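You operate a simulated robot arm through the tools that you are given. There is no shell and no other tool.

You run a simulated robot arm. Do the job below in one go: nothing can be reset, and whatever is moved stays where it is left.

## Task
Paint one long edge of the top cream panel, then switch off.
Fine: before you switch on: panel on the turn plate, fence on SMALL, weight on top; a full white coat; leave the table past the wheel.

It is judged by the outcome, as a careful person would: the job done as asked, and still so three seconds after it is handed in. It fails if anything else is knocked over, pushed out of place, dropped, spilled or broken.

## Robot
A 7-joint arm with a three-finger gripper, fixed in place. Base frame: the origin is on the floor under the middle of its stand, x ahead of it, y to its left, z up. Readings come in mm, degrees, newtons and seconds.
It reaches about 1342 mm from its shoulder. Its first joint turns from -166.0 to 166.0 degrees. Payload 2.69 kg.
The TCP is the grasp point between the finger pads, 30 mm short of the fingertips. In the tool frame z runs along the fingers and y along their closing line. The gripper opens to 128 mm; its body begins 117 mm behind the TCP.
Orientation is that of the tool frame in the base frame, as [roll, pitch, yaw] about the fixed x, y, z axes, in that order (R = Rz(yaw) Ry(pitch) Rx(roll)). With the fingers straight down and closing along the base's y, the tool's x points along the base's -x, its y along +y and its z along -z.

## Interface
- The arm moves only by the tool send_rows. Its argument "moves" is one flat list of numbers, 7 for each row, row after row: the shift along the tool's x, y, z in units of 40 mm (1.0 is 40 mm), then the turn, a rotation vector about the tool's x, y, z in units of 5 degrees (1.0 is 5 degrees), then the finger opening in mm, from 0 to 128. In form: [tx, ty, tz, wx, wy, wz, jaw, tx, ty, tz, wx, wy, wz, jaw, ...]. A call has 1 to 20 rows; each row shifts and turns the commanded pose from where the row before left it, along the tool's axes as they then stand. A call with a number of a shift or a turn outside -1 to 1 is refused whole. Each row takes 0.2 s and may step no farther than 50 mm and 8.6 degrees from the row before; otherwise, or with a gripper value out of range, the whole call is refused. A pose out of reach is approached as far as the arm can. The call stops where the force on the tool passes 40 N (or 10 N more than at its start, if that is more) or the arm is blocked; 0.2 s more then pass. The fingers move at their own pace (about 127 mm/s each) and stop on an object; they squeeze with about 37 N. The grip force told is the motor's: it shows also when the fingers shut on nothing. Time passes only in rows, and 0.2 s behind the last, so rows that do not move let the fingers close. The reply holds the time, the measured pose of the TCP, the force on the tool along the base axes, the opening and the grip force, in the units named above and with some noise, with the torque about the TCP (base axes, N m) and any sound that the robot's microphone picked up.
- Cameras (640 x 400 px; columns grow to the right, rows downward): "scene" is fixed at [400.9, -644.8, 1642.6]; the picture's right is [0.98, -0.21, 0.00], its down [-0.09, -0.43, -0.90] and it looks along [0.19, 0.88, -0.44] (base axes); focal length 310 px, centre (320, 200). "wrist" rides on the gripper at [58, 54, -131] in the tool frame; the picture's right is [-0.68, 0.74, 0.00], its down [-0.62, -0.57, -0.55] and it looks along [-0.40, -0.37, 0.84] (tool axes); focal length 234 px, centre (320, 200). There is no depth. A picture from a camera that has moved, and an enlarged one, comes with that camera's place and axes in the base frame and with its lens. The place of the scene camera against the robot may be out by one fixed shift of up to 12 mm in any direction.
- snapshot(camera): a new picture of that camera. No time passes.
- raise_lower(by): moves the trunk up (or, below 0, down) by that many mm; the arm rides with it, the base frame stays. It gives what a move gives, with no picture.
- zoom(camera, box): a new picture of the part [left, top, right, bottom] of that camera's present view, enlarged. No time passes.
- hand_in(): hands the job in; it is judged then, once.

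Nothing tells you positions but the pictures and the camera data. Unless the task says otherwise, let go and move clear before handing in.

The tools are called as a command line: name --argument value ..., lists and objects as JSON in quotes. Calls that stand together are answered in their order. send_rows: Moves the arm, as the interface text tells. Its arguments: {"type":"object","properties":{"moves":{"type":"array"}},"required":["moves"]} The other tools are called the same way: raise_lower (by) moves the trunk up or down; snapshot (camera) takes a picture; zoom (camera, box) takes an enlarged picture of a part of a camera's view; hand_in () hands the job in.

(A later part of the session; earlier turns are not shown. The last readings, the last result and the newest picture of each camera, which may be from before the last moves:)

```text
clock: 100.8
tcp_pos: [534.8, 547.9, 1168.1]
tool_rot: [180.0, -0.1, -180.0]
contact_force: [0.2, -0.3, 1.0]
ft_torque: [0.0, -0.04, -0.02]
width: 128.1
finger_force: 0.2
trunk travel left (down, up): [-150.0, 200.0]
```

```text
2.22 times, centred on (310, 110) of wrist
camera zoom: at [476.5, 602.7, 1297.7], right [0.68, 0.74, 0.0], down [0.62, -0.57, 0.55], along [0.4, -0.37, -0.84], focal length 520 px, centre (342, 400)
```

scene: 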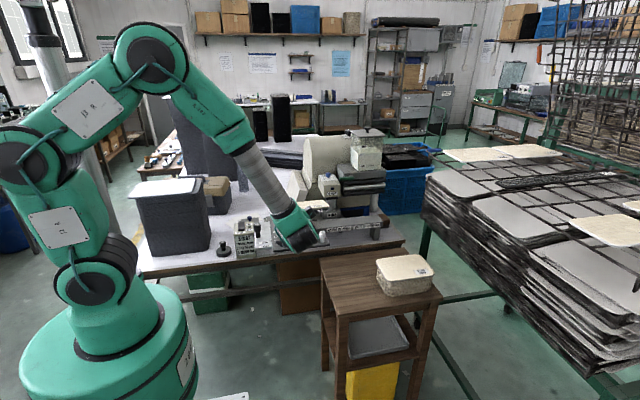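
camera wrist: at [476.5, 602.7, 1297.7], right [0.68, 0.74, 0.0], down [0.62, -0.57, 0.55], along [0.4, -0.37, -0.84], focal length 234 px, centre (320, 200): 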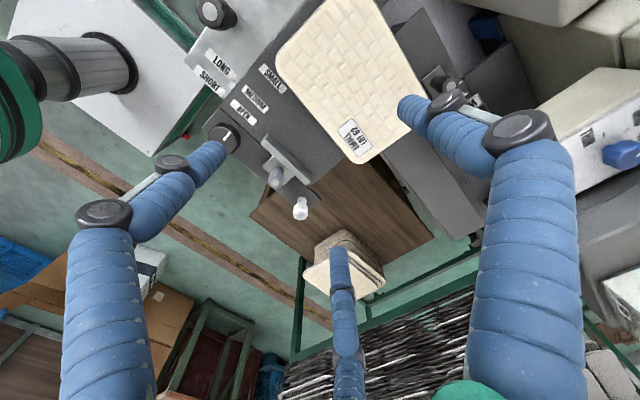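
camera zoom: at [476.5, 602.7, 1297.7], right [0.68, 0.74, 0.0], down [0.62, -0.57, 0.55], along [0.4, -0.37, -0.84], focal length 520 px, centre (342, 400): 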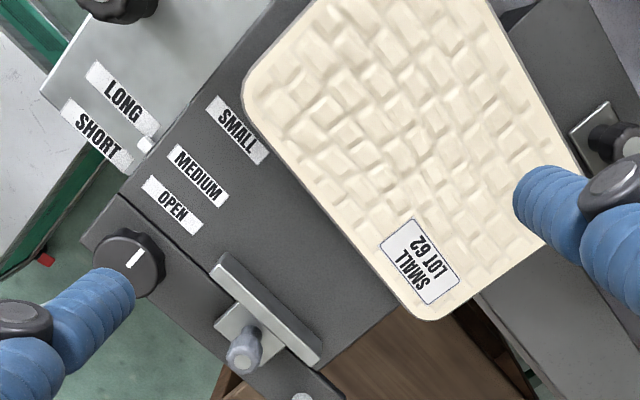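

The panel is centred in x, its front edge about 2° off square. The pointer at LONG/SHORT looks like it has shifted; checking that closely.

zoom --camera "wrist" --box '[180, 40, 280, 120]'

zoom --camera "scene" --box '[255, 215, 305, 255]'

```text
5.00 times, centred on (230, 80) of wrist
camera zoom: at [476.5, 602.7, 1297.7], right [0.68, 0.74, 0.0], down [0.62, -0.57, 0.55], along [0.4, -0.37, -0.84], focal length 1171 px, centre (770, 800)
```

zoom: 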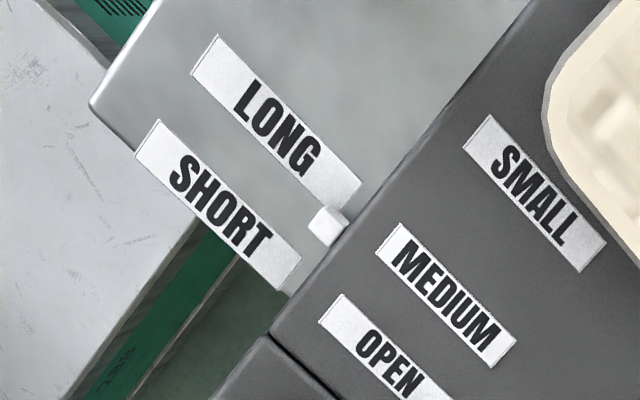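

```text
10.00 times, centred on (280, 235) of scene
camera zoom: at [400.9, -644.8, 1642.6], right [0.98, -0.21, 0.0], down [-0.09, -0.43, -0.9], along [0.19, 0.88, -0.44], focal length 3100 px, centre (720, -150)
```

zoom: 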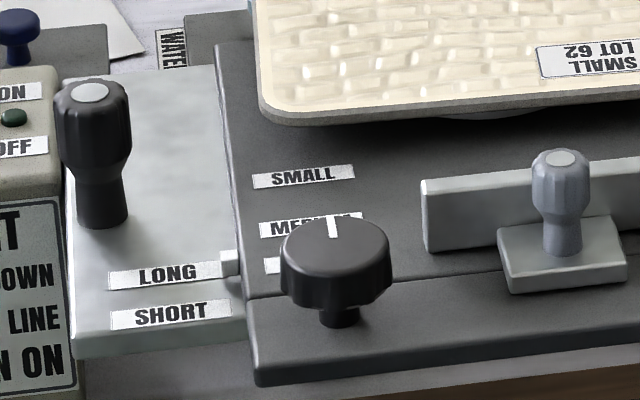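

The cross-slide crept about 10 mm off LONG when the fingertips dragged on the table. I'll push it back with its white handle; first locating that handle precisely.

zoom --camera "wrist" --box '[250, 140, 330, 220]'

zoom --camera "scene" --box '[290, 215, 340, 250]'

```text
5.00 times, centred on (290, 180) of wrist
camera zoom: at [476.5, 602.7, 1297.7], right [0.68, 0.74, 0.0], down [0.62, -0.57, 0.55], along [0.4, -0.37, -0.84], focal length 1171 px, centre (470, 300)
```

zoom: 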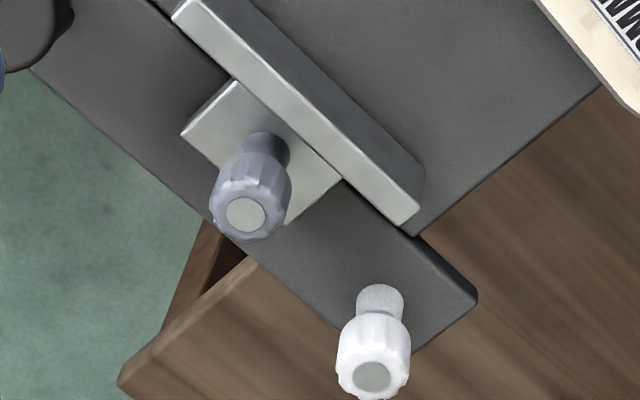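

```text
11.43 times, centred on (315, 232) of scene
camera zoom: at [400.9, -644.8, 1642.6], right [0.98, -0.21, 0.0], down [-0.09, -0.43, -0.9], along [0.19, 0.88, -0.44], focal length 3542 px, centre (377, -171)
```

zoom: 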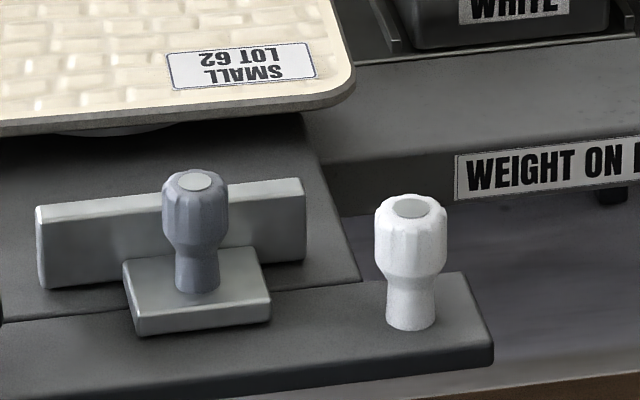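

send_rows --moves '[-0.495, -0.7, 0.54, 0, 0, 0, 60, -0.495, -0.7, 0.54, 0, 0, 0, 60, -0.495, -0.7, 0.54, 0, 0, 0, 60, -0.495, -0.7, 0.54, 0, 0, 0, 60, -0.495, -0.7, 0.54, 0, 0, 0, 60, 0, 0, 0, 0, 0, 0, 60]'

zoom --camera "wrist" --box '[220, 80, 420, 280]'

zoom --camera "scene" --box '[270, 180, 370, 260]'

```text
clock: 102.2
tcp_pos: [633.0, 407.1, 1059.0]
tool_rot: [-180.0, 0.0, 180.0]
contact_force: [1.0, -0.2, 0.3]
ft_torque: [0.0, 0.05, 0.01]
width: 60.2
finger_force: 0.1
trunk travel left (down, up): [-150.0, 200.0]
```

```text
2.00 times, centred on (320, 180) of wrist
camera zoom: at [574.6, 461.4, 1190.7], right [0.68, 0.74, 0.0], down [0.62, -0.57, 0.55], along [0.4, -0.37, -0.84], focal length 468 px, centre (320, 240)
```

zoom: 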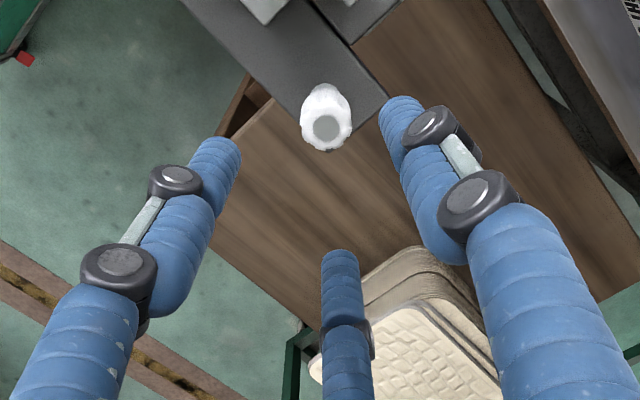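

```text
5.00 times, centred on (320, 220) of scene
camera zoom: at [400.9, -644.8, 1642.6], right [0.98, -0.21, 0.0], down [-0.09, -0.43, -0.9], along [0.19, 0.88, -0.44], focal length 1550 px, centre (320, 100)
```

zoom: 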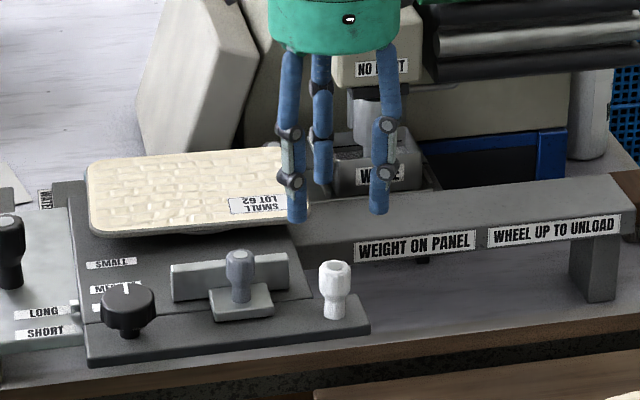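

send_rows --moves '[-0.065, 0.075, 0.5, 0, 0, 0, 60, 0, 0, 0.5, 0, 0, 0, 60, 0, 0, 0.5, 0, 0, 0, 60, 0, 0, 0.5, 0, 0, 0, 60]'

snapshot --camera "wrist"

zoom --camera "scene" --box '[280, 190, 350, 260]'

```text
clock: 103.2
tcp_pos: [637.6, 408.7, 976.4]
tool_rot: [-179.9, 0.0, 179.9]
contact_force: [-1.0, -0.6, 0.5]
ft_torque: [0.03, 0.01, 0.04]
width: 60.2
finger_force: 0.1
trunk travel left (down, up): [-150.0, 200.0]
```

```text
taken
camera wrist: at [579.3, 462.2, 1107.5], right [0.68, 0.74, 0.0], down [0.62, -0.57, 0.55], along [0.4, -0.37, -0.84], focal length 234 px, centre (320, 200)
```

wrist: 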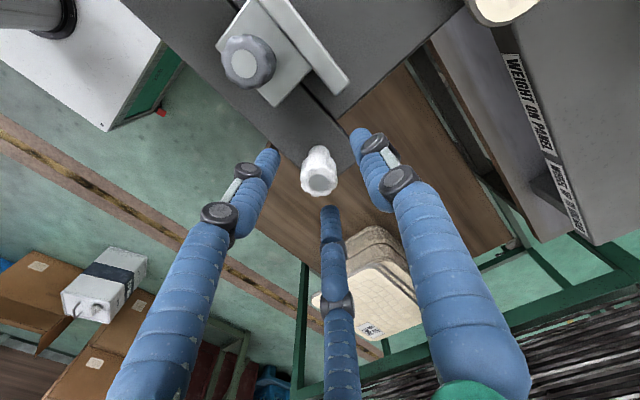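

```text
5.71 times, centred on (315, 225) of scene
camera zoom: at [400.9, -644.8, 1642.6], right [0.98, -0.21, 0.0], down [-0.09, -0.43, -0.9], along [0.19, 0.88, -0.44], focal length 1771 px, centre (349, 57)
```

zoom: 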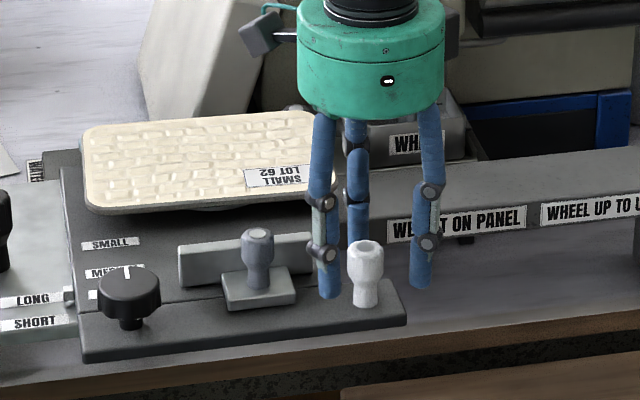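

send_rows --moves '[0.09, 0.06, 0, 0, 0, 0, 50, 0, 0, 0, 0, 0, 0, 40, 0, 0, 0, 0, 0, 0, 36]'

snapshot --camera "wrist"

zoom --camera "scene" --box '[290, 200, 340, 250]'

```text
clock: 104.0
tcp_pos: [632.1, 410.1, 978.2]
tool_rot: [-180.0, -0.1, 179.8]
contact_force: [0.2, 0.4, 0.2]
ft_torque: [-0.03, 0.0, -0.02]
width: 35.9
finger_force: 0.1
trunk travel left (down, up): [-150.0, 200.0]
```

```text
taken
camera wrist: at [574.3, 465.5, 1108.3], right [0.68, 0.74, 0.0], down [0.62, -0.57, 0.55], along [0.4, -0.37, -0.84], focal length 234 px, centre (320, 200)
```

wrist: 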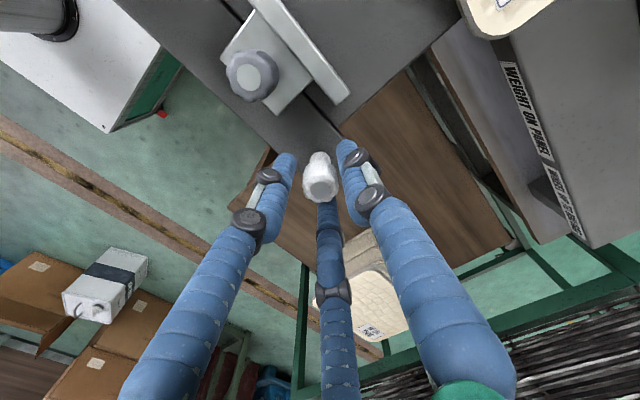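

```text
8.00 times, centred on (315, 225) of scene
camera zoom: at [400.9, -644.8, 1642.6], right [0.98, -0.21, 0.0], down [-0.09, -0.43, -0.9], along [0.19, 0.88, -0.44], focal length 2480 px, centre (360, 0)
```

zoom: 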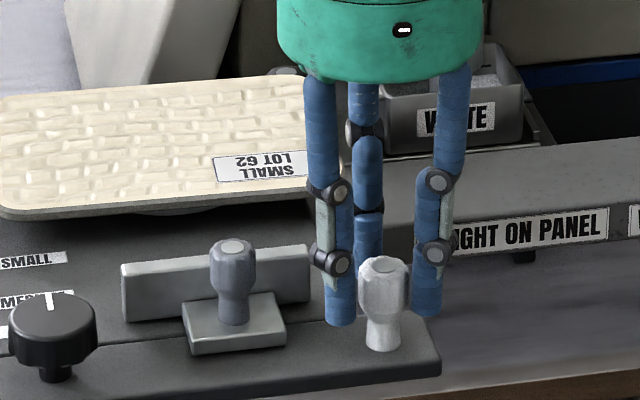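

send_rows --moves '[0, 0, 0, 0, 0, 0, 33, 0, 0, 0, 0, 0, 0, 30]'

send_rows --moves '[0, 0.05, 0, 0, 0, 0, 30, 0, 0.05, 0, 0, 0, 0, 30]'

zoom --camera "scene" --box '[255, 205, 345, 255]'

```text
clock: 104.6
tcp_pos: [632.2, 411.0, 977.2]
tool_rot: [-180.0, 0.0, 179.9]
contact_force: [1.4, 0.3, -0.6]
ft_torque: [-0.02, -0.04, -0.01]
width: 31.2
finger_force: 0.7
trunk travel left (down, up): [-150.0, 200.0]
```

```text
clock: 105.2
tcp_pos: [633.4, 416.7, 978.5]
tool_rot: [-180.0, 0.0, 179.9]
contact_force: [6.0, -1.2, 0.7]
ft_torque: [-0.07, -0.11, 0.05]
width: 33.2
finger_force: 2.5
trunk travel left (down, up): [-150.0, 200.0]
```

```text
7.11 times, centred on (300, 230) of scene
camera zoom: at [400.9, -644.8, 1642.6], right [0.98, -0.21, 0.0], down [-0.09, -0.43, -0.9], along [0.19, 0.88, -0.44], focal length 2204 px, centre (462, -13)
```

zoom: 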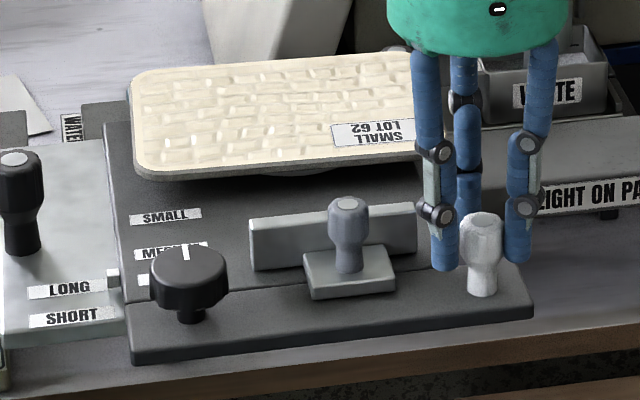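

send_rows --moves '[-0.05, 0.05, 0, 0, 0, 0, 30, 0, 0.05, 0, 0, 0, 0, 30]'

zoom --camera "scene" --box '[255, 205, 345, 255]'

snapshot --camera "wrist"

```text
clock: 105.8
tcp_pos: [632.9, 418.6, 976.8]
tool_rot: [-180.0, 0.0, 179.9]
contact_force: [1.5, -1.8, -0.4]
ft_torque: [-0.04, -0.02, -0.01]
width: 31.8
finger_force: 1.1
trunk travel left (down, up): [-150.0, 200.0]
```

```text
7.11 times, centred on (300, 230) of scene
camera zoom: at [400.9, -644.8, 1642.6], right [0.98, -0.21, 0.0], down [-0.09, -0.43, -0.9], along [0.19, 0.88, -0.44], focal length 2204 px, centre (462, -13)
```

zoom: 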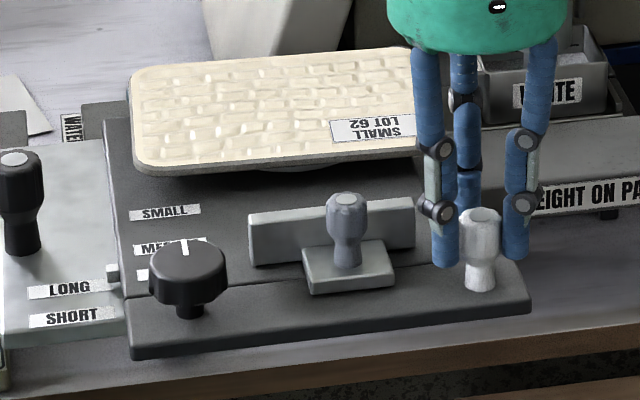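

```text
taken
camera wrist: at [574.9, 474.3, 1107.7], right [0.68, 0.74, 0.0], down [0.62, -0.57, 0.55], along [0.4, -0.37, -0.84], focal length 234 px, centre (320, 200)
```

wrist: 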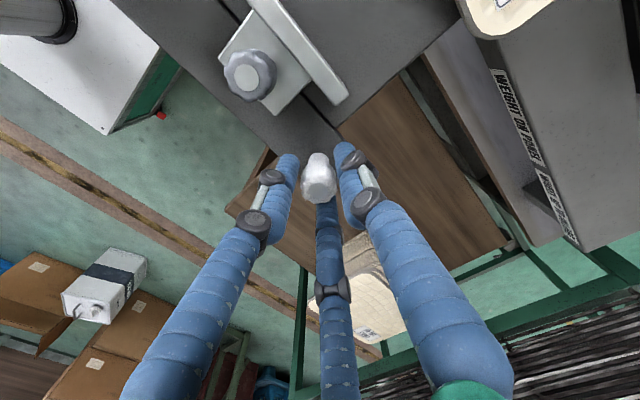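

send_rows --moves '[0, 0.05, 0, 0, 0, 0, 30]'

zoom --camera "scene" --box '[255, 225, 285, 250]'

```text
clock: 106.2
tcp_pos: [633.8, 420.7, 977.9]
tool_rot: [-180.0, 0.1, -180.0]
contact_force: [1.9, -1.7, -1.5]
ft_torque: [-0.1, -0.06, 0.01]
width: 32.3
finger_force: 1.9
trunk travel left (down, up): [-150.0, 200.0]
```

```text
16.00 times, centred on (270, 238) of scene
camera zoom: at [400.9, -644.8, 1642.6], right [0.98, -0.21, 0.0], down [-0.09, -0.43, -0.9], along [0.19, 0.88, -0.44], focal length 4960 px, centre (1120, -400)
```

zoom: 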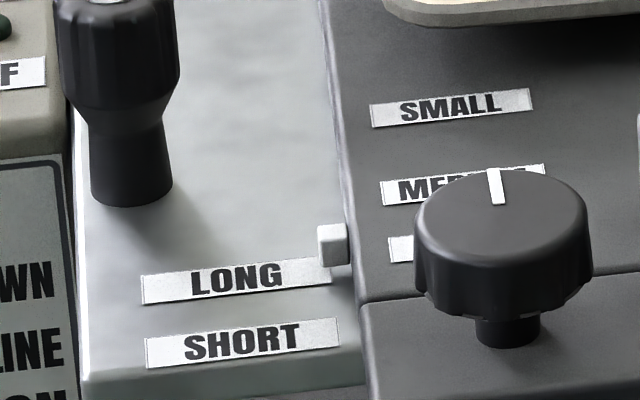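

The pointer is back at LONG. I'll release the handle, rise, and verify from above.

send_rows --moves '[0, 0, 0, 0, 0, 0, 50, 0, 0, 0, 0, 0, 0, 64, 0, 0, -0.8, 0, 0, 0, 64, 0, 0, -0.9, 0, 0, 0, 64, 0.4, 0.7, -0.6, 0, 0, 0, 128, 0.5, 0.8, -0.3, 0, 0, 0, 128, 0.5, 0.8, -0.3, 0, 0, 0, 128, 0.5, 0.8, -0.3, 0, 0, 0, 128, 0.5, 0.8, -0.3, 0, 0, 0, 128]'

zoom --camera "wrist" --box '[190, 20, 430, 200]'

zoom --camera "wrist" --box '[180, 40, 280, 120]'

```text
clock: 108.2
tcp_pos: [540.0, 576.4, 1117.9]
tool_rot: [-180.0, 0.0, 180.0]
contact_force: [-0.1, -1.1, 0.4]
ft_torque: [0.0, 0.0, 0.01]
width: 127.9
finger_force: 0.0
trunk travel left (down, up): [-150.0, 200.0]
```

```text
2.22 times, centred on (310, 110) of wrist
camera zoom: at [481.2, 631.1, 1248.6], right [0.68, 0.74, 0.0], down [0.62, -0.57, 0.55], along [0.4, -0.37, -0.84], focal length 520 px, centre (342, 400)
```

zoom: 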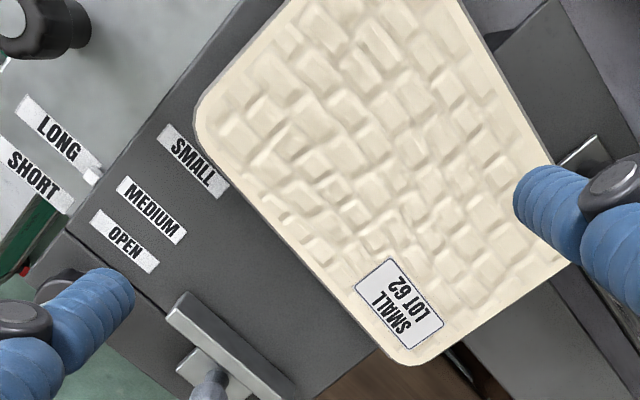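

```text
5.00 times, centred on (230, 80) of wrist
camera zoom: at [481.2, 631.1, 1248.6], right [0.68, 0.74, 0.0], down [0.62, -0.57, 0.55], along [0.4, -0.37, -0.84], focal length 1171 px, centre (770, 800)
```

zoom: 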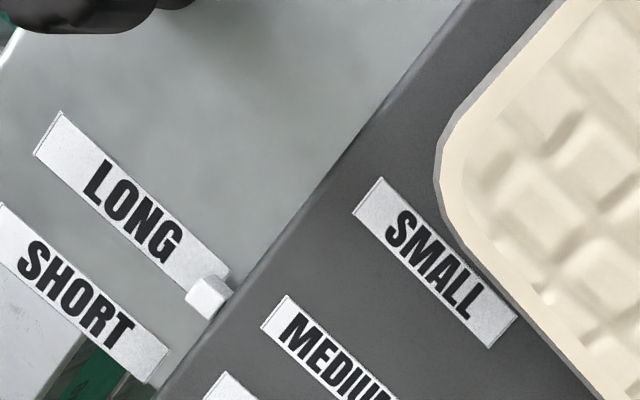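

Pointer at LONG. Next the fence: I'll turn the wrist 60° so one finger sits on the -y side of the fence knob, then push it to SMALL.

send_rows --moves '[0, 0, -0.2, 0, 0, -1, 100, 0, 0, 0, 0, 0, -1, 90, 0, 0, 0, 0, 0, -1, 80, 0, 0, 0, 0, 0, -1, 70, 0, 0, 0, 0, 0, -1, 60, 0, 0, 0, 0, 0, -1, 60, 0, 0, 0, 0, 0, -1, 60, 0, 0, 0, 0, 0, -1, 60, 0, 0, 0, 0, 0, -1, 60, 0, 0, 0, 0, 0, -1, 60, 0, 0, 0, 0, 0, -1, 60, 0, 0, 0, 0, 0, -1, 60]'

```text
clock: 110.8
tcp_pos: [537.9, 577.4, 1126.0]
tool_rot: [179.9, 0.1, -119.9]
contact_force: [0.4, 0.9, 0.1]
ft_torque: [0.0, 0.02, -0.01]
width: 60.0
finger_force: 0.0
trunk travel left (down, up): [-150.0, 200.0]
```

send_rows --moves '[0.6875, -0.545, 0.4125, 0, 0, 0, 60, 0.6875, -0.545, 0.4125, 0, 0, 0, 60, 0.6875, -0.545, 0.4125, 0, 0, 0, 60, 0.6875, -0.545, 0.4125, 0, 0, 0, 60]'

snapshot --camera "wrist"

zoom --camera "scene" --box '[260, 190, 350, 260]'

```text
clock: 111.8
tcp_pos: [560.6, 436.8, 1059.4]
tool_rot: [-180.0, 0.0, -120.0]
contact_force: [-0.5, 0.8, 0.4]
ft_torque: [0.0, -0.03, 0.0]
width: 60.2
finger_force: 0.0
trunk travel left (down, up): [-150.0, 200.0]
```

```text
taken
camera wrist: at [484.7, 414.8, 1190.8], right [-0.3, 0.95, 0.0], down [0.8, 0.25, 0.55], along [0.52, 0.16, -0.84], focal length 234 px, centre (320, 200)
```

wrist: 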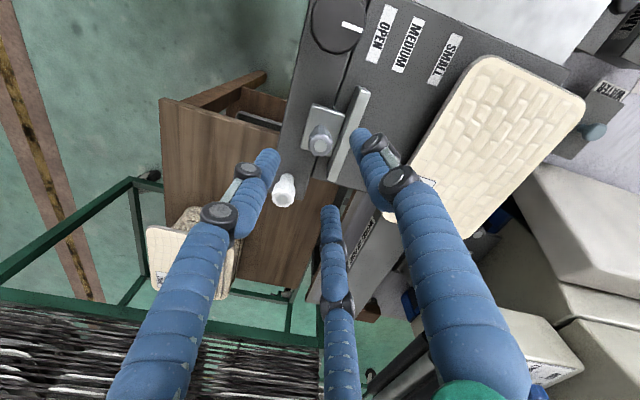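

```text
5.71 times, centred on (305, 225) of scene
camera zoom: at [400.9, -644.8, 1642.6], right [0.98, -0.21, 0.0], down [-0.09, -0.43, -0.9], along [0.19, 0.88, -0.44], focal length 1771 px, centre (406, 57)
```

zoom: 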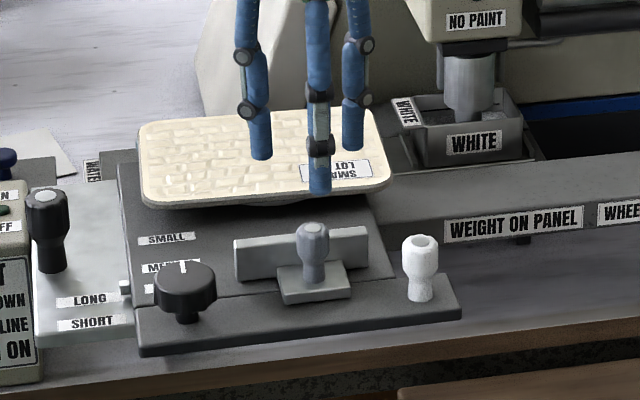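

send_rows --moves '[0, 0, 0.5, 0, 0, 0, 60, 0, 0, 0.5, 0, 0, 0, 60, 0, 0, 0.5, 0, 0, 0, 60, 0, 0, 0.5, 0, 0, 0, 60, 0, 0, 0, 0, 0, 0, 46]'

zoom --camera "wrist" --box '[240, 80, 440, 260]'

zoom --camera "scene" --box '[270, 200, 340, 250]'

```text
clock: 113.0
tcp_pos: [565.1, 440.3, 985.7]
tool_rot: [-179.8, 0.7, -120.1]
contact_force: [1.8, 2.2, 11.0]
ft_torque: [0.27, 0.32, 0.02]
width: 45.6
finger_force: 0.1
trunk travel left (down, up): [-150.0, 200.0]
stopped in row 5: the force on the tool passed its limit at 44 N (the readings are from after the stop); the commanded pose is now the measured one
```

```text
2.22 times, centred on (340, 170) of wrist
camera zoom: at [487.3, 416.5, 1115.8], right [-0.3, 0.95, 0.01], down [0.79, 0.25, 0.56], along [0.53, 0.17, -0.83], focal length 520 px, centre (276, 267)
```

zoom: 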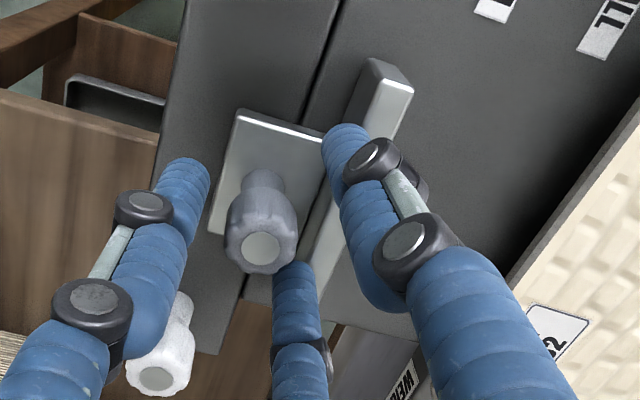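

```text
8.00 times, centred on (305, 225) of scene
camera zoom: at [400.9, -644.8, 1642.6], right [0.98, -0.21, 0.0], down [-0.09, -0.43, -0.9], along [0.19, 0.88, -0.44], focal length 2480 px, centre (440, 0)
```

zoom: 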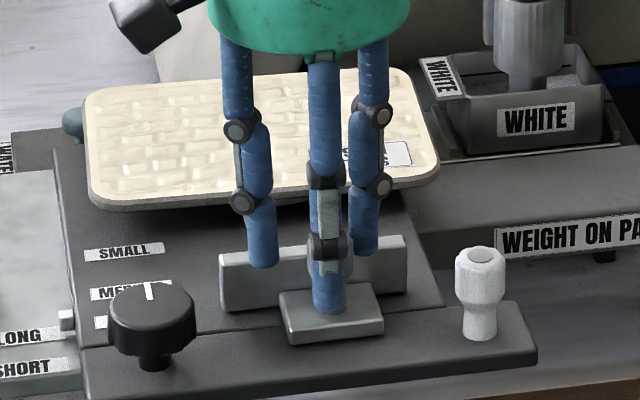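

The side fingers touched the fence bar's top (z≈956) and nudged the carriage about 10 mm to the right. I'll rise, re-centre and use a narrower opening with the tips just above the bar.

send_rows --moves '[0, 0, -0.5, 0, 0, 0, 46, 0, 0, -0.5, 0, 0, 0, 46]'

snapshot --camera "wrist"

zoom --camera "scene" --box '[255, 195, 345, 255]'

```text
clock: 113.6
tcp_pos: [562.5, 439.3, 1023.6]
tool_rot: [-179.8, 0.5, -120.1]
contact_force: [0.1, -0.1, -0.7]
ft_torque: [-0.02, -0.03, -0.02]
width: 46.1
finger_force: 0.0
trunk travel left (down, up): [-150.0, 200.0]
```

```text
taken
camera wrist: at [485.2, 414.8, 1155.0], right [-0.3, 0.95, 0.0], down [0.79, 0.25, 0.56], along [0.53, 0.17, -0.83], focal length 234 px, centre (320, 200)
```

wrist: 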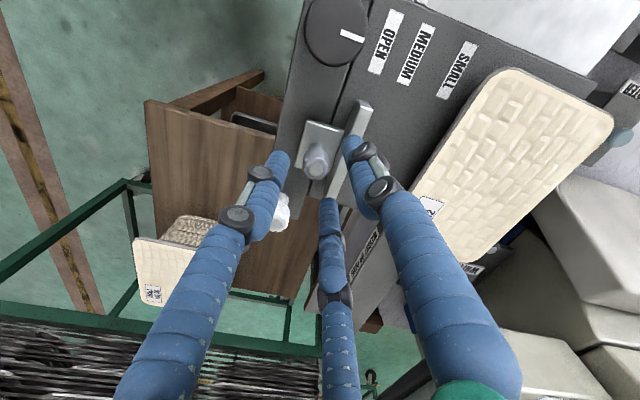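

```text
6.67 times, centred on (300, 225) of scene
camera zoom: at [400.9, -644.8, 1642.6], right [0.98, -0.21, 0.0], down [-0.09, -0.43, -0.9], along [0.19, 0.88, -0.44], focal length 2066 px, centre (453, 33)
```

zoom: 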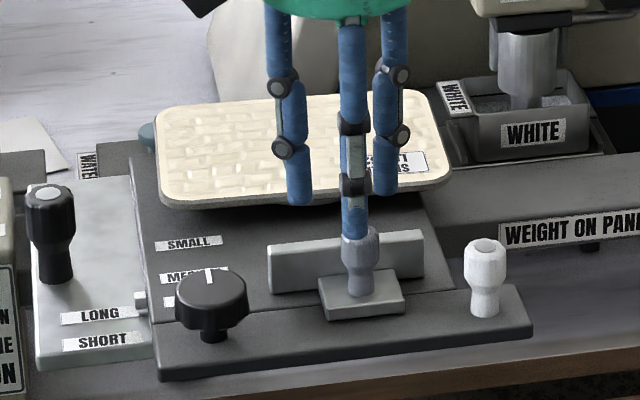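

zoom --camera "wrist" --box '[270, 110, 380, 220]'

```text
3.64 times, centred on (325, 165) of wrist
camera zoom: at [485.2, 414.8, 1155.0], right [-0.3, 0.95, 0.0], down [0.79, 0.25, 0.56], along [0.53, 0.17, -0.83], focal length 852 px, centre (302, 327)
```

zoom: 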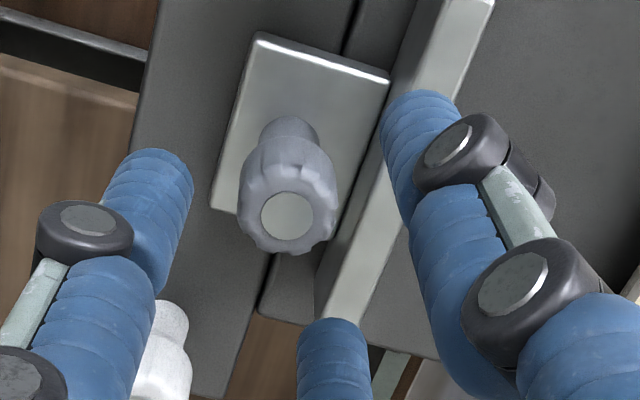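

send_rows --moves '[-0.086, -0.213, 0, 0, 0.1, 0, 34, 0, 0, 0, 0, 0, 0, 34]'

zoom --camera "wrist" --box '[270, 110, 380, 220]'

```text
clock: 114.2
tcp_pos: [571.6, 438.0, 1025.5]
tool_rot: [-179.9, -0.1, -120.0]
contact_force: [-0.1, -0.4, 0.7]
ft_torque: [-0.01, -0.01, -0.01]
width: 33.8
finger_force: 0.1
trunk travel left (down, up): [-150.0, 200.0]
```

```text
3.64 times, centred on (325, 165) of wrist
camera zoom: at [495.5, 415.3, 1156.6], right [-0.3, 0.95, 0.0], down [0.8, 0.25, 0.55], along [0.53, 0.16, -0.84], focal length 852 px, centre (302, 327)
```

zoom: 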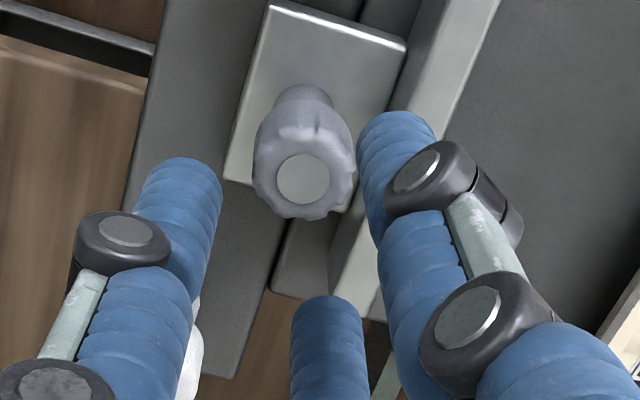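

send_rows --moves '[0, 0, 0.4, 0, 0, 0, 36, 0, 0, 0.4, 0, 0, 0, 36, 0, 0, 0.1, 0, 0, 0, 36]'

zoom --camera "scene" --box '[270, 200, 340, 250]'

zoom --camera "wrist" --box '[240, 80, 440, 260]'

```text
clock: 115.0
tcp_pos: [573.0, 437.3, 988.3]
tool_rot: [-179.9, 0.0, -120.1]
contact_force: [0.8, -0.4, -0.7]
ft_torque: [0.02, 0.03, 0.03]
width: 36.0
finger_force: 0.1
trunk travel left (down, up): [-150.0, 200.0]
```

```text
8.00 times, centred on (305, 225) of scene
camera zoom: at [400.9, -644.8, 1642.6], right [0.98, -0.21, 0.0], down [-0.09, -0.43, -0.9], along [0.19, 0.88, -0.44], focal length 2480 px, centre (440, 0)
```

zoom: 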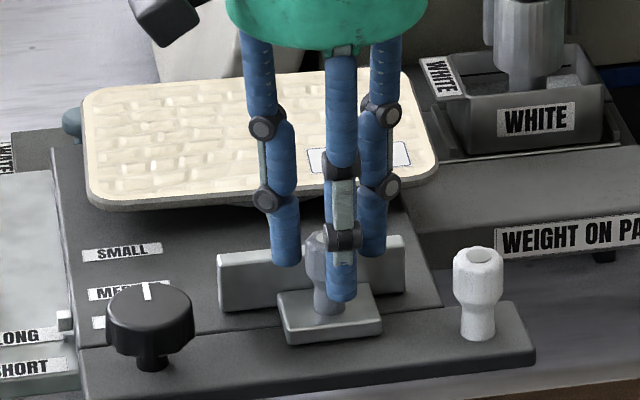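

```text
2.22 times, centred on (340, 170) of wrist
camera zoom: at [496.0, 415.4, 1118.9], right [-0.3, 0.95, 0.0], down [0.8, 0.25, 0.55], along [0.53, 0.16, -0.84], focal length 520 px, centre (276, 267)
```

zoom: 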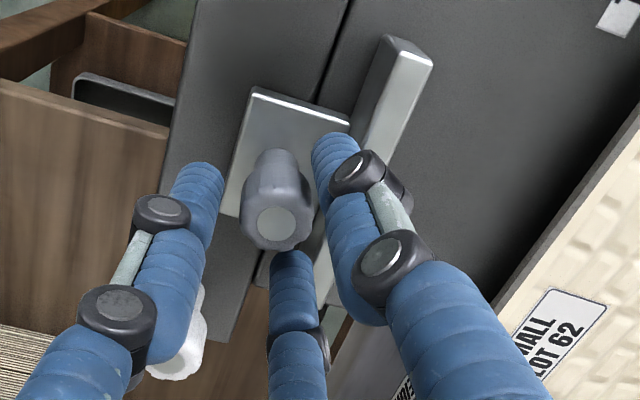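

send_rows --moves '[-0.108, 0.0625, 0, 0, 0, 0, 34, -0.108, 0.0625, 0, 0, 0, 0, 34, -0.108, 0.0625, 0, 0, 0, 0, 34, -0.108, 0.0625, 0, 0, 0, 0, 34]'

zoom --camera "scene" --box '[260, 200, 340, 255]'

```text
clock: 116.0
tcp_pos: [570.7, 456.1, 985.3]
tool_rot: [-179.9, 0.0, -120.1]
contact_force: [1.0, -1.2, -1.7]
ft_torque: [-0.01, 0.01, 0.02]
width: 35.2
finger_force: 0.5
trunk travel left (down, up): [-150.0, 200.0]
```

```text
7.27 times, centred on (300, 228) of scene
camera zoom: at [400.9, -644.8, 1642.6], right [0.98, -0.21, 0.0], down [-0.09, -0.43, -0.9], along [0.19, 0.88, -0.44], focal length 2254 px, centre (466, 0)
```

zoom: 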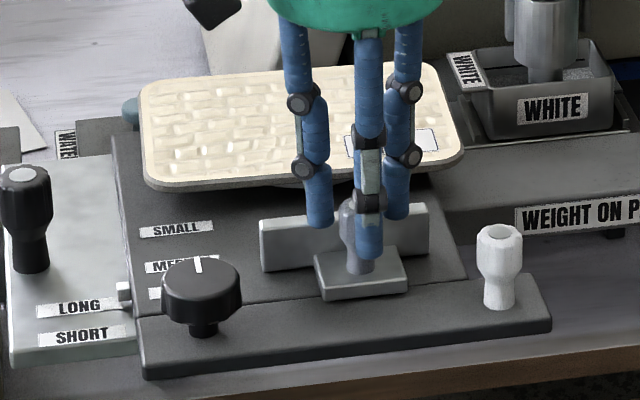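

The fence slides independently of the table, which stays at LONG. Continuing.

send_rows --moves '[-0.108, 0.0625, 0, 0, 0, 0, 34, -0.108, 0.0625, 0, 0, 0, 0, 34, -0.108, 0.0625, 0, 0, 0, 0, 34, -0.108, 0.0625, 0, 0, 0, 0, 34, -0.108, 0.0625, 0, 0, 0, 0, 34, -0.108, 0.0625, 0, 0, 0, 0, 34]'

zoom --camera "scene" --box '[260, 200, 340, 255]'

snapshot --camera "wrist"

```text
clock: 117.4
tcp_pos: [573.2, 487.4, 988.6]
tool_rot: [-179.8, 0.0, -120.1]
contact_force: [-0.2, -2.2, -0.2]
ft_torque: [-0.02, -0.02, -0.01]
width: 35.8
finger_force: 1.3
trunk travel left (down, up): [-150.0, 200.0]
```

```text
7.27 times, centred on (300, 228) of scene
camera zoom: at [400.9, -644.8, 1642.6], right [0.98, -0.21, 0.0], down [-0.09, -0.43, -0.9], along [0.19, 0.88, -0.44], focal length 2254 px, centre (466, 0)
```

zoom: 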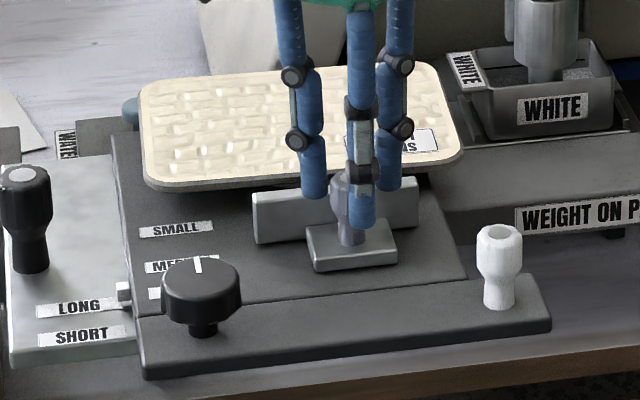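

```text
taken
camera wrist: at [496.5, 465.6, 1118.1], right [-0.3, 0.95, 0.0], down [0.8, 0.25, 0.55], along [0.53, 0.16, -0.83], focal length 234 px, centre (320, 200)
```

wrist: 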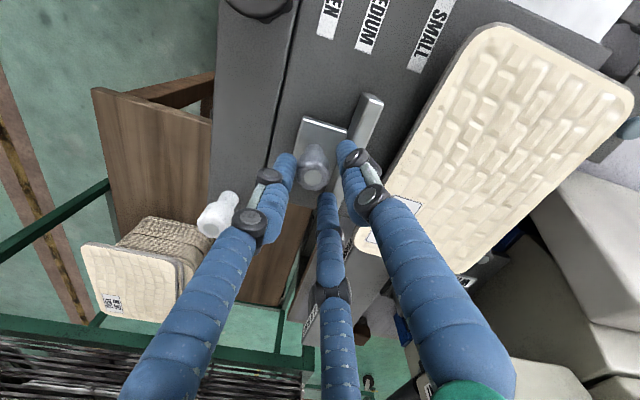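

send_rows --moves '[-0.108, 0.0625, 0, 0, 0, 0, 34, -0.108, 0.0625, 0, 0, 0, 0, 34, -0.108, 0.0625, 0, 0, 0, 0, 34]'

zoom --camera "scene" --box '[260, 200, 340, 255]'

zoom --camera "wrist" --box '[300, 0, 480, 140]'

```text
clock: 118.2
tcp_pos: [571.9, 501.5, 987.3]
tool_rot: [-179.9, 0.0, -120.1]
contact_force: [1.2, -1.1, -0.1]
ft_torque: [-0.02, -0.03, 0.02]
width: 35.3
finger_force: 0.6
trunk travel left (down, up): [-150.0, 200.0]
```

```text
7.27 times, centred on (300, 228) of scene
camera zoom: at [400.9, -644.8, 1642.6], right [0.98, -0.21, 0.0], down [-0.09, -0.43, -0.9], along [0.19, 0.88, -0.44], focal length 2254 px, centre (466, 0)
```

zoom: 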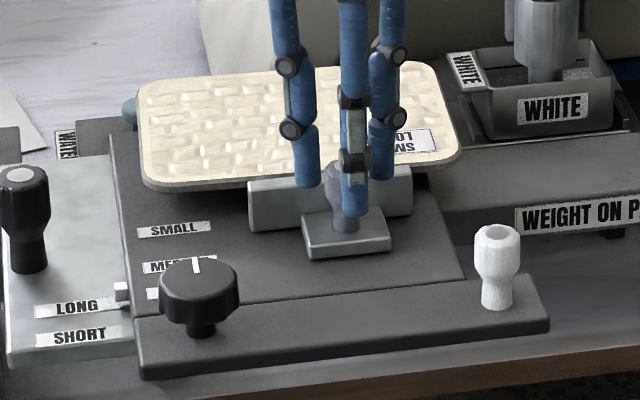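

```text
2.86 times, centred on (390, 70) of wrist
camera zoom: at [494.8, 479.9, 1117.9], right [-0.3, 0.95, 0.0], down [0.8, 0.25, 0.55], along [0.53, 0.16, -0.84], focal length 669 px, centre (120, 571)
```

zoom: 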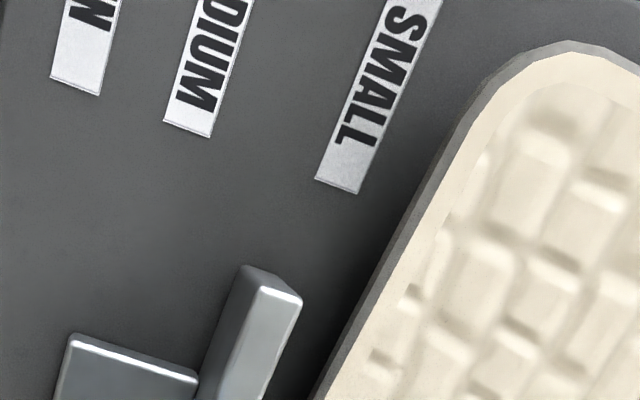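

send_rows --moves '[-0.054, 0.03125, 0, 0, 0, 0, 34, -0.054, 0.03125, 0, 0, 0, 0, 34]'

zoom --camera "scene" --box '[260, 200, 340, 255]'

snapshot --camera "wrist"

```text
clock: 118.8
tcp_pos: [569.9, 507.8, 988.1]
tool_rot: [-179.9, 0.1, -120.1]
contact_force: [0.2, 0.2, -0.3]
ft_torque: [-0.01, 0.03, -0.05]
width: 34.4
finger_force: 0.5
trunk travel left (down, up): [-150.0, 200.0]
```

```text
7.27 times, centred on (300, 228) of scene
camera zoom: at [400.9, -644.8, 1642.6], right [0.98, -0.21, 0.0], down [-0.09, -0.43, -0.9], along [0.19, 0.88, -0.44], focal length 2254 px, centre (466, 0)
```

zoom: 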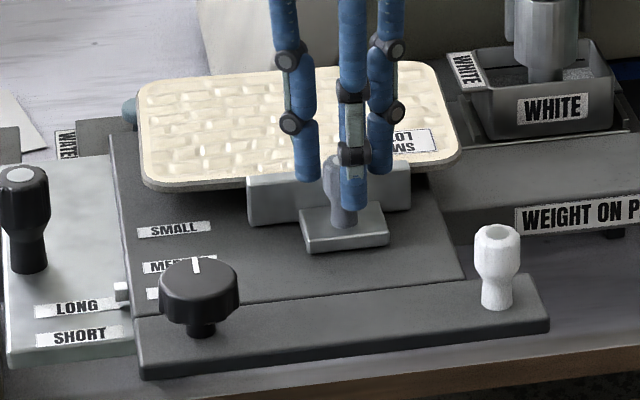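

```text
taken
camera wrist: at [495.1, 485.8, 1118.4], right [-0.3, 0.95, 0.0], down [0.8, 0.25, 0.55], along [0.53, 0.16, -0.84], focal length 234 px, centre (320, 200)
```

wrist: 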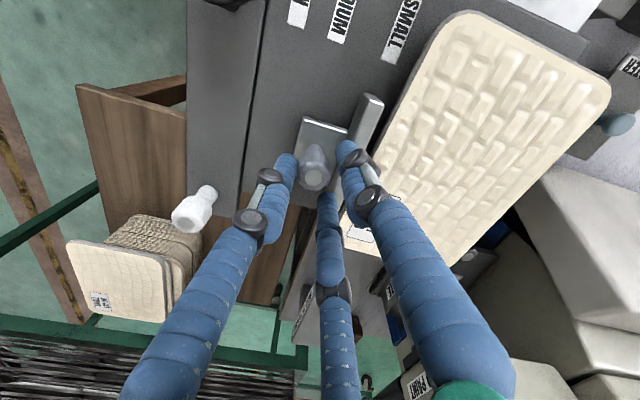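

send_rows --moves '[-0.054, 0.03125, 0, 0, 0, 0, 34, -0.027, 0.0156, 0, 0, 0, 0, 34]'

zoom --camera "scene" --box '[260, 200, 340, 255]'

zoom --camera "wrist" --box '[280, 0, 460, 140]'

```text
clock: 119.4
tcp_pos: [572.1, 512.8, 988.5]
tool_rot: [-179.8, 0.1, -120.1]
contact_force: [0.7, -1.6, -0.1]
ft_torque: [-0.07, -0.02, 0.01]
width: 35.3
finger_force: 1.1
trunk travel left (down, up): [-150.0, 200.0]
```

```text
7.27 times, centred on (300, 228) of scene
camera zoom: at [400.9, -644.8, 1642.6], right [0.98, -0.21, 0.0], down [-0.09, -0.43, -0.9], along [0.19, 0.88, -0.44], focal length 2254 px, centre (466, 0)
```

zoom: 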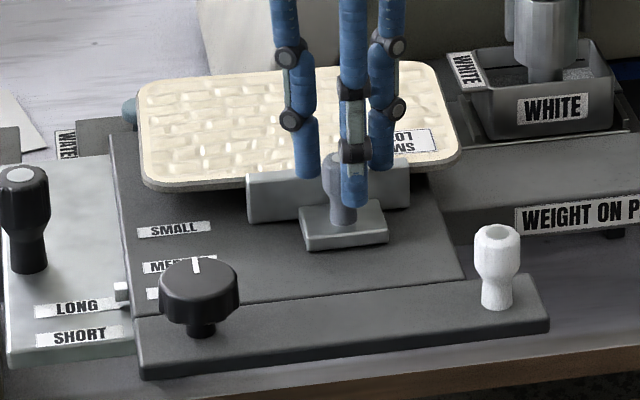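

```text
2.86 times, centred on (370, 70) of wrist
camera zoom: at [496.0, 489.3, 1118.6], right [-0.3, 0.95, 0.0], down [0.8, 0.25, 0.55], along [0.53, 0.16, -0.84], focal length 669 px, centre (177, 571)
```

zoom: 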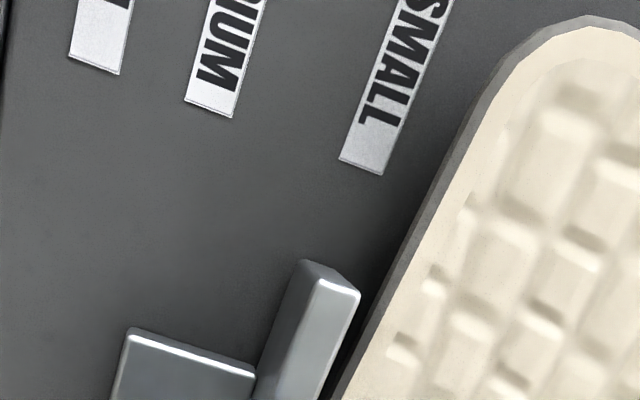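

The fence bar is aligned with SMALL and the panel's front edge is now parallel to it. Releasing and rising.

send_rows --moves '[0.027, -0.0156, 0, 0, 0, 0, 40, 0, 0, 0, 0, 0, 0, 46, 0, 0, -0.5, 0, 0, 0, 46, 0, 0, -0.9, 0, 0, 0, 46, 0, 0, -0.9, 0, 0, 0, 60, 0.4, 0, -0.9, 0, 0, 0, 128]'

snapshot --camera "wrist"

zoom --camera "scene" --box '[255, 195, 345, 255]'

```text
clock: 120.8
tcp_pos: [564.2, 498.4, 1115.3]
tool_rot: [-179.9, -0.1, -120.1]
contact_force: [-0.5, 0.0, -0.6]
ft_torque: [-0.02, 0.0, 0.0]
width: 127.7
finger_force: 0.0
trunk travel left (down, up): [-150.0, 200.0]
```

```text
taken
camera wrist: at [487.8, 475.2, 1246.6], right [-0.3, 0.95, 0.0], down [0.8, 0.25, 0.55], along [0.52, 0.16, -0.84], focal length 234 px, centre (320, 200)
```

wrist: 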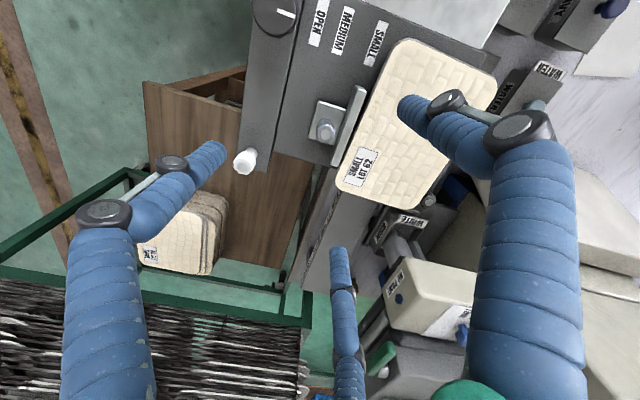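

```text
6.67 times, centred on (300, 225) of scene
camera zoom: at [400.9, -644.8, 1642.6], right [0.98, -0.21, 0.0], down [-0.09, -0.43, -0.9], along [0.19, 0.88, -0.44], focal length 2066 px, centre (453, 33)
```

zoom: 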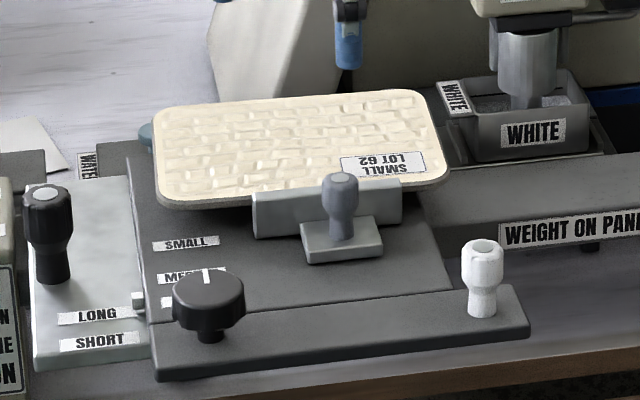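

The fence is flush with the panel on SMALL. Next the weight: I'll rotate the wrist so the camera faces away from the tall foam block next to it, and take a closer look.

send_rows --moves '[0, 0, -0.2, 0, 0, -1, 100, 0, 0, -0.2, 0, 0, -1, 80, 0, 0, -0.2, 0, 0, -1, 80, 0, 0, -0.2, 0, 0, -1, 80, 0, 0, 0, 0, 0, -1, 80, 0, 0, 0, 0, 0, -1, 80, 0, 0, 0, 0, 0, -1, 80, 0, 0, 0, 0, 0, -1, 80, 0, 0, 0, 0, 0, -1, 80, 0, 0, 0, 0, 0, -1, 80, 0, 0, 0, 0, 0, -1, 80, 0, 0, 0, 0, 0, -1, 80]'

send_rows --moves '[0, 0, 0, 0, 0, -1, 80, 0, 0, 0, 0, 0, -1, 80, 0, 0, 0, 0, 0, -1, 80, 0, 0, 0, 0, 0, -1, 80, 0, 0, 0, 0, 0, -1, 80, 0, 0, 0, 0, 0, -1, 80, 0, 0, 0, 0, 0, -1, 80, 0, 0, 0, 0, 0, -1, 80, 0, 0, 0, 0, 0, -1, 80, 0, 0, 0, 0, 0, -1, 80, 0, 0, 0, 0, 0, -1, 80, 0, 0, 0, 0, 0, -1, 80]'

snapshot --camera "wrist"

snapshot --camera "scene"

```text
clock: 123.4
tcp_pos: [563.0, 495.6, 1147.5]
tool_rot: [-179.9, -0.1, -60.0]
contact_force: [-0.3, -0.1, -0.3]
ft_torque: [0.02, -0.01, 0.0]
width: 80.3
finger_force: 0.1
trunk travel left (down, up): [-150.0, 200.0]
```

```text
clock: 126.0
tcp_pos: [563.9, 496.6, 1148.5]
tool_rot: [179.9, 0.0, -0.1]
contact_force: [0.0, -0.6, -0.2]
ft_torque: [0.0, 0.02, 0.02]
width: 80.1
finger_force: 0.1
trunk travel left (down, up): [-150.0, 200.0]
```

```text
taken
camera wrist: at [621.8, 443.6, 1279.6], right [-0.68, -0.74, 0.0], down [-0.62, 0.57, 0.55], along [-0.4, 0.37, -0.84], focal length 234 px, centre (320, 200)
```

wrist: 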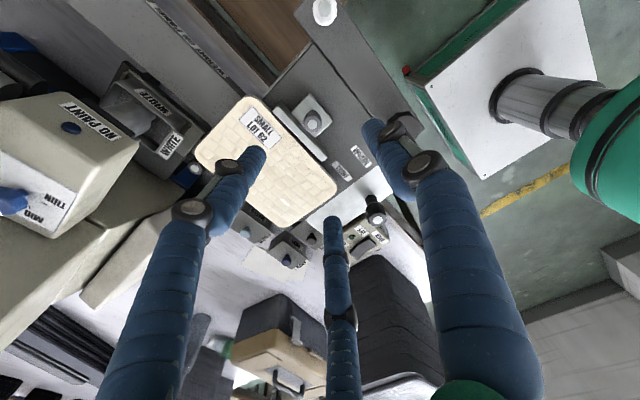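

```text
taken
```

scene: 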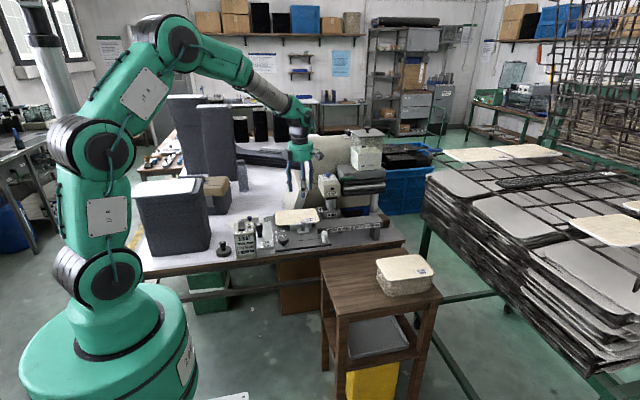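

send_rows --moves '[-0.825, -0.2, 0.0875, 0, 0, 0, 80, -0.825, -0.2, 0.0875, 0, 0, 0, 80, -0.825, -0.2, 0.0875, 0, 0, 0, 80, -0.825, -0.2, 0.0875, 0, 0, 0, 80, -0.825, -0.2, 0.0875, 0, 0, 0, 80, -0.825, -0.2, 0.0875, 0, 0, 0, 80, -0.825, -0.2, 0.0875, 0, 0, 0, 80, -0.825, -0.2, 0.0875, 0, 0, 0, 80]'

snapshot --camera "wrist"

zoom --camera "scene" --box '[180, 150, 300, 270]'

```text
clock: 127.8
tcp_pos: [299.1, 562.5, 1118.5]
tool_rot: [179.9, 0.0, -0.1]
contact_force: [-0.3, 0.2, -0.7]
ft_torque: [-0.02, 0.04, 0.02]
width: 80.0
finger_force: 0.1
trunk travel left (down, up): [-150.0, 200.0]
```

```text
taken
camera wrist: at [357.2, 508.6, 1249.7], right [-0.68, -0.74, 0.0], down [-0.62, 0.57, 0.55], along [-0.4, 0.37, -0.84], focal length 234 px, centre (320, 200)
```

wrist: 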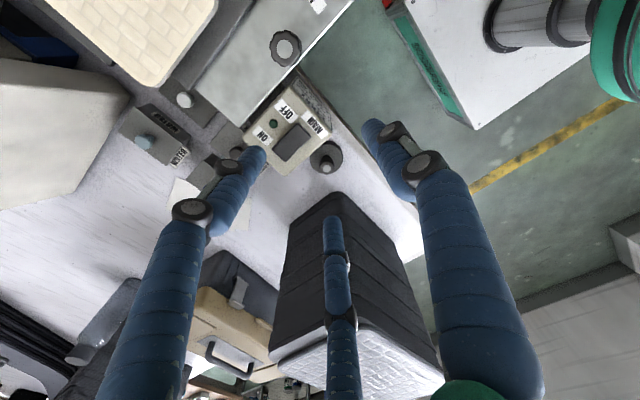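

```text
3.33 times, centred on (240, 210) of scene
camera zoom: at [400.9, -644.8, 1642.6], right [0.98, -0.21, 0.0], down [-0.09, -0.43, -0.9], along [0.19, 0.88, -0.44], focal length 1033 px, centre (587, 167)
```

zoom: 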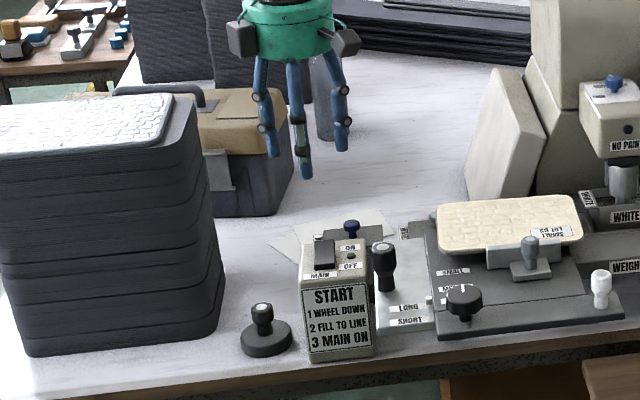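

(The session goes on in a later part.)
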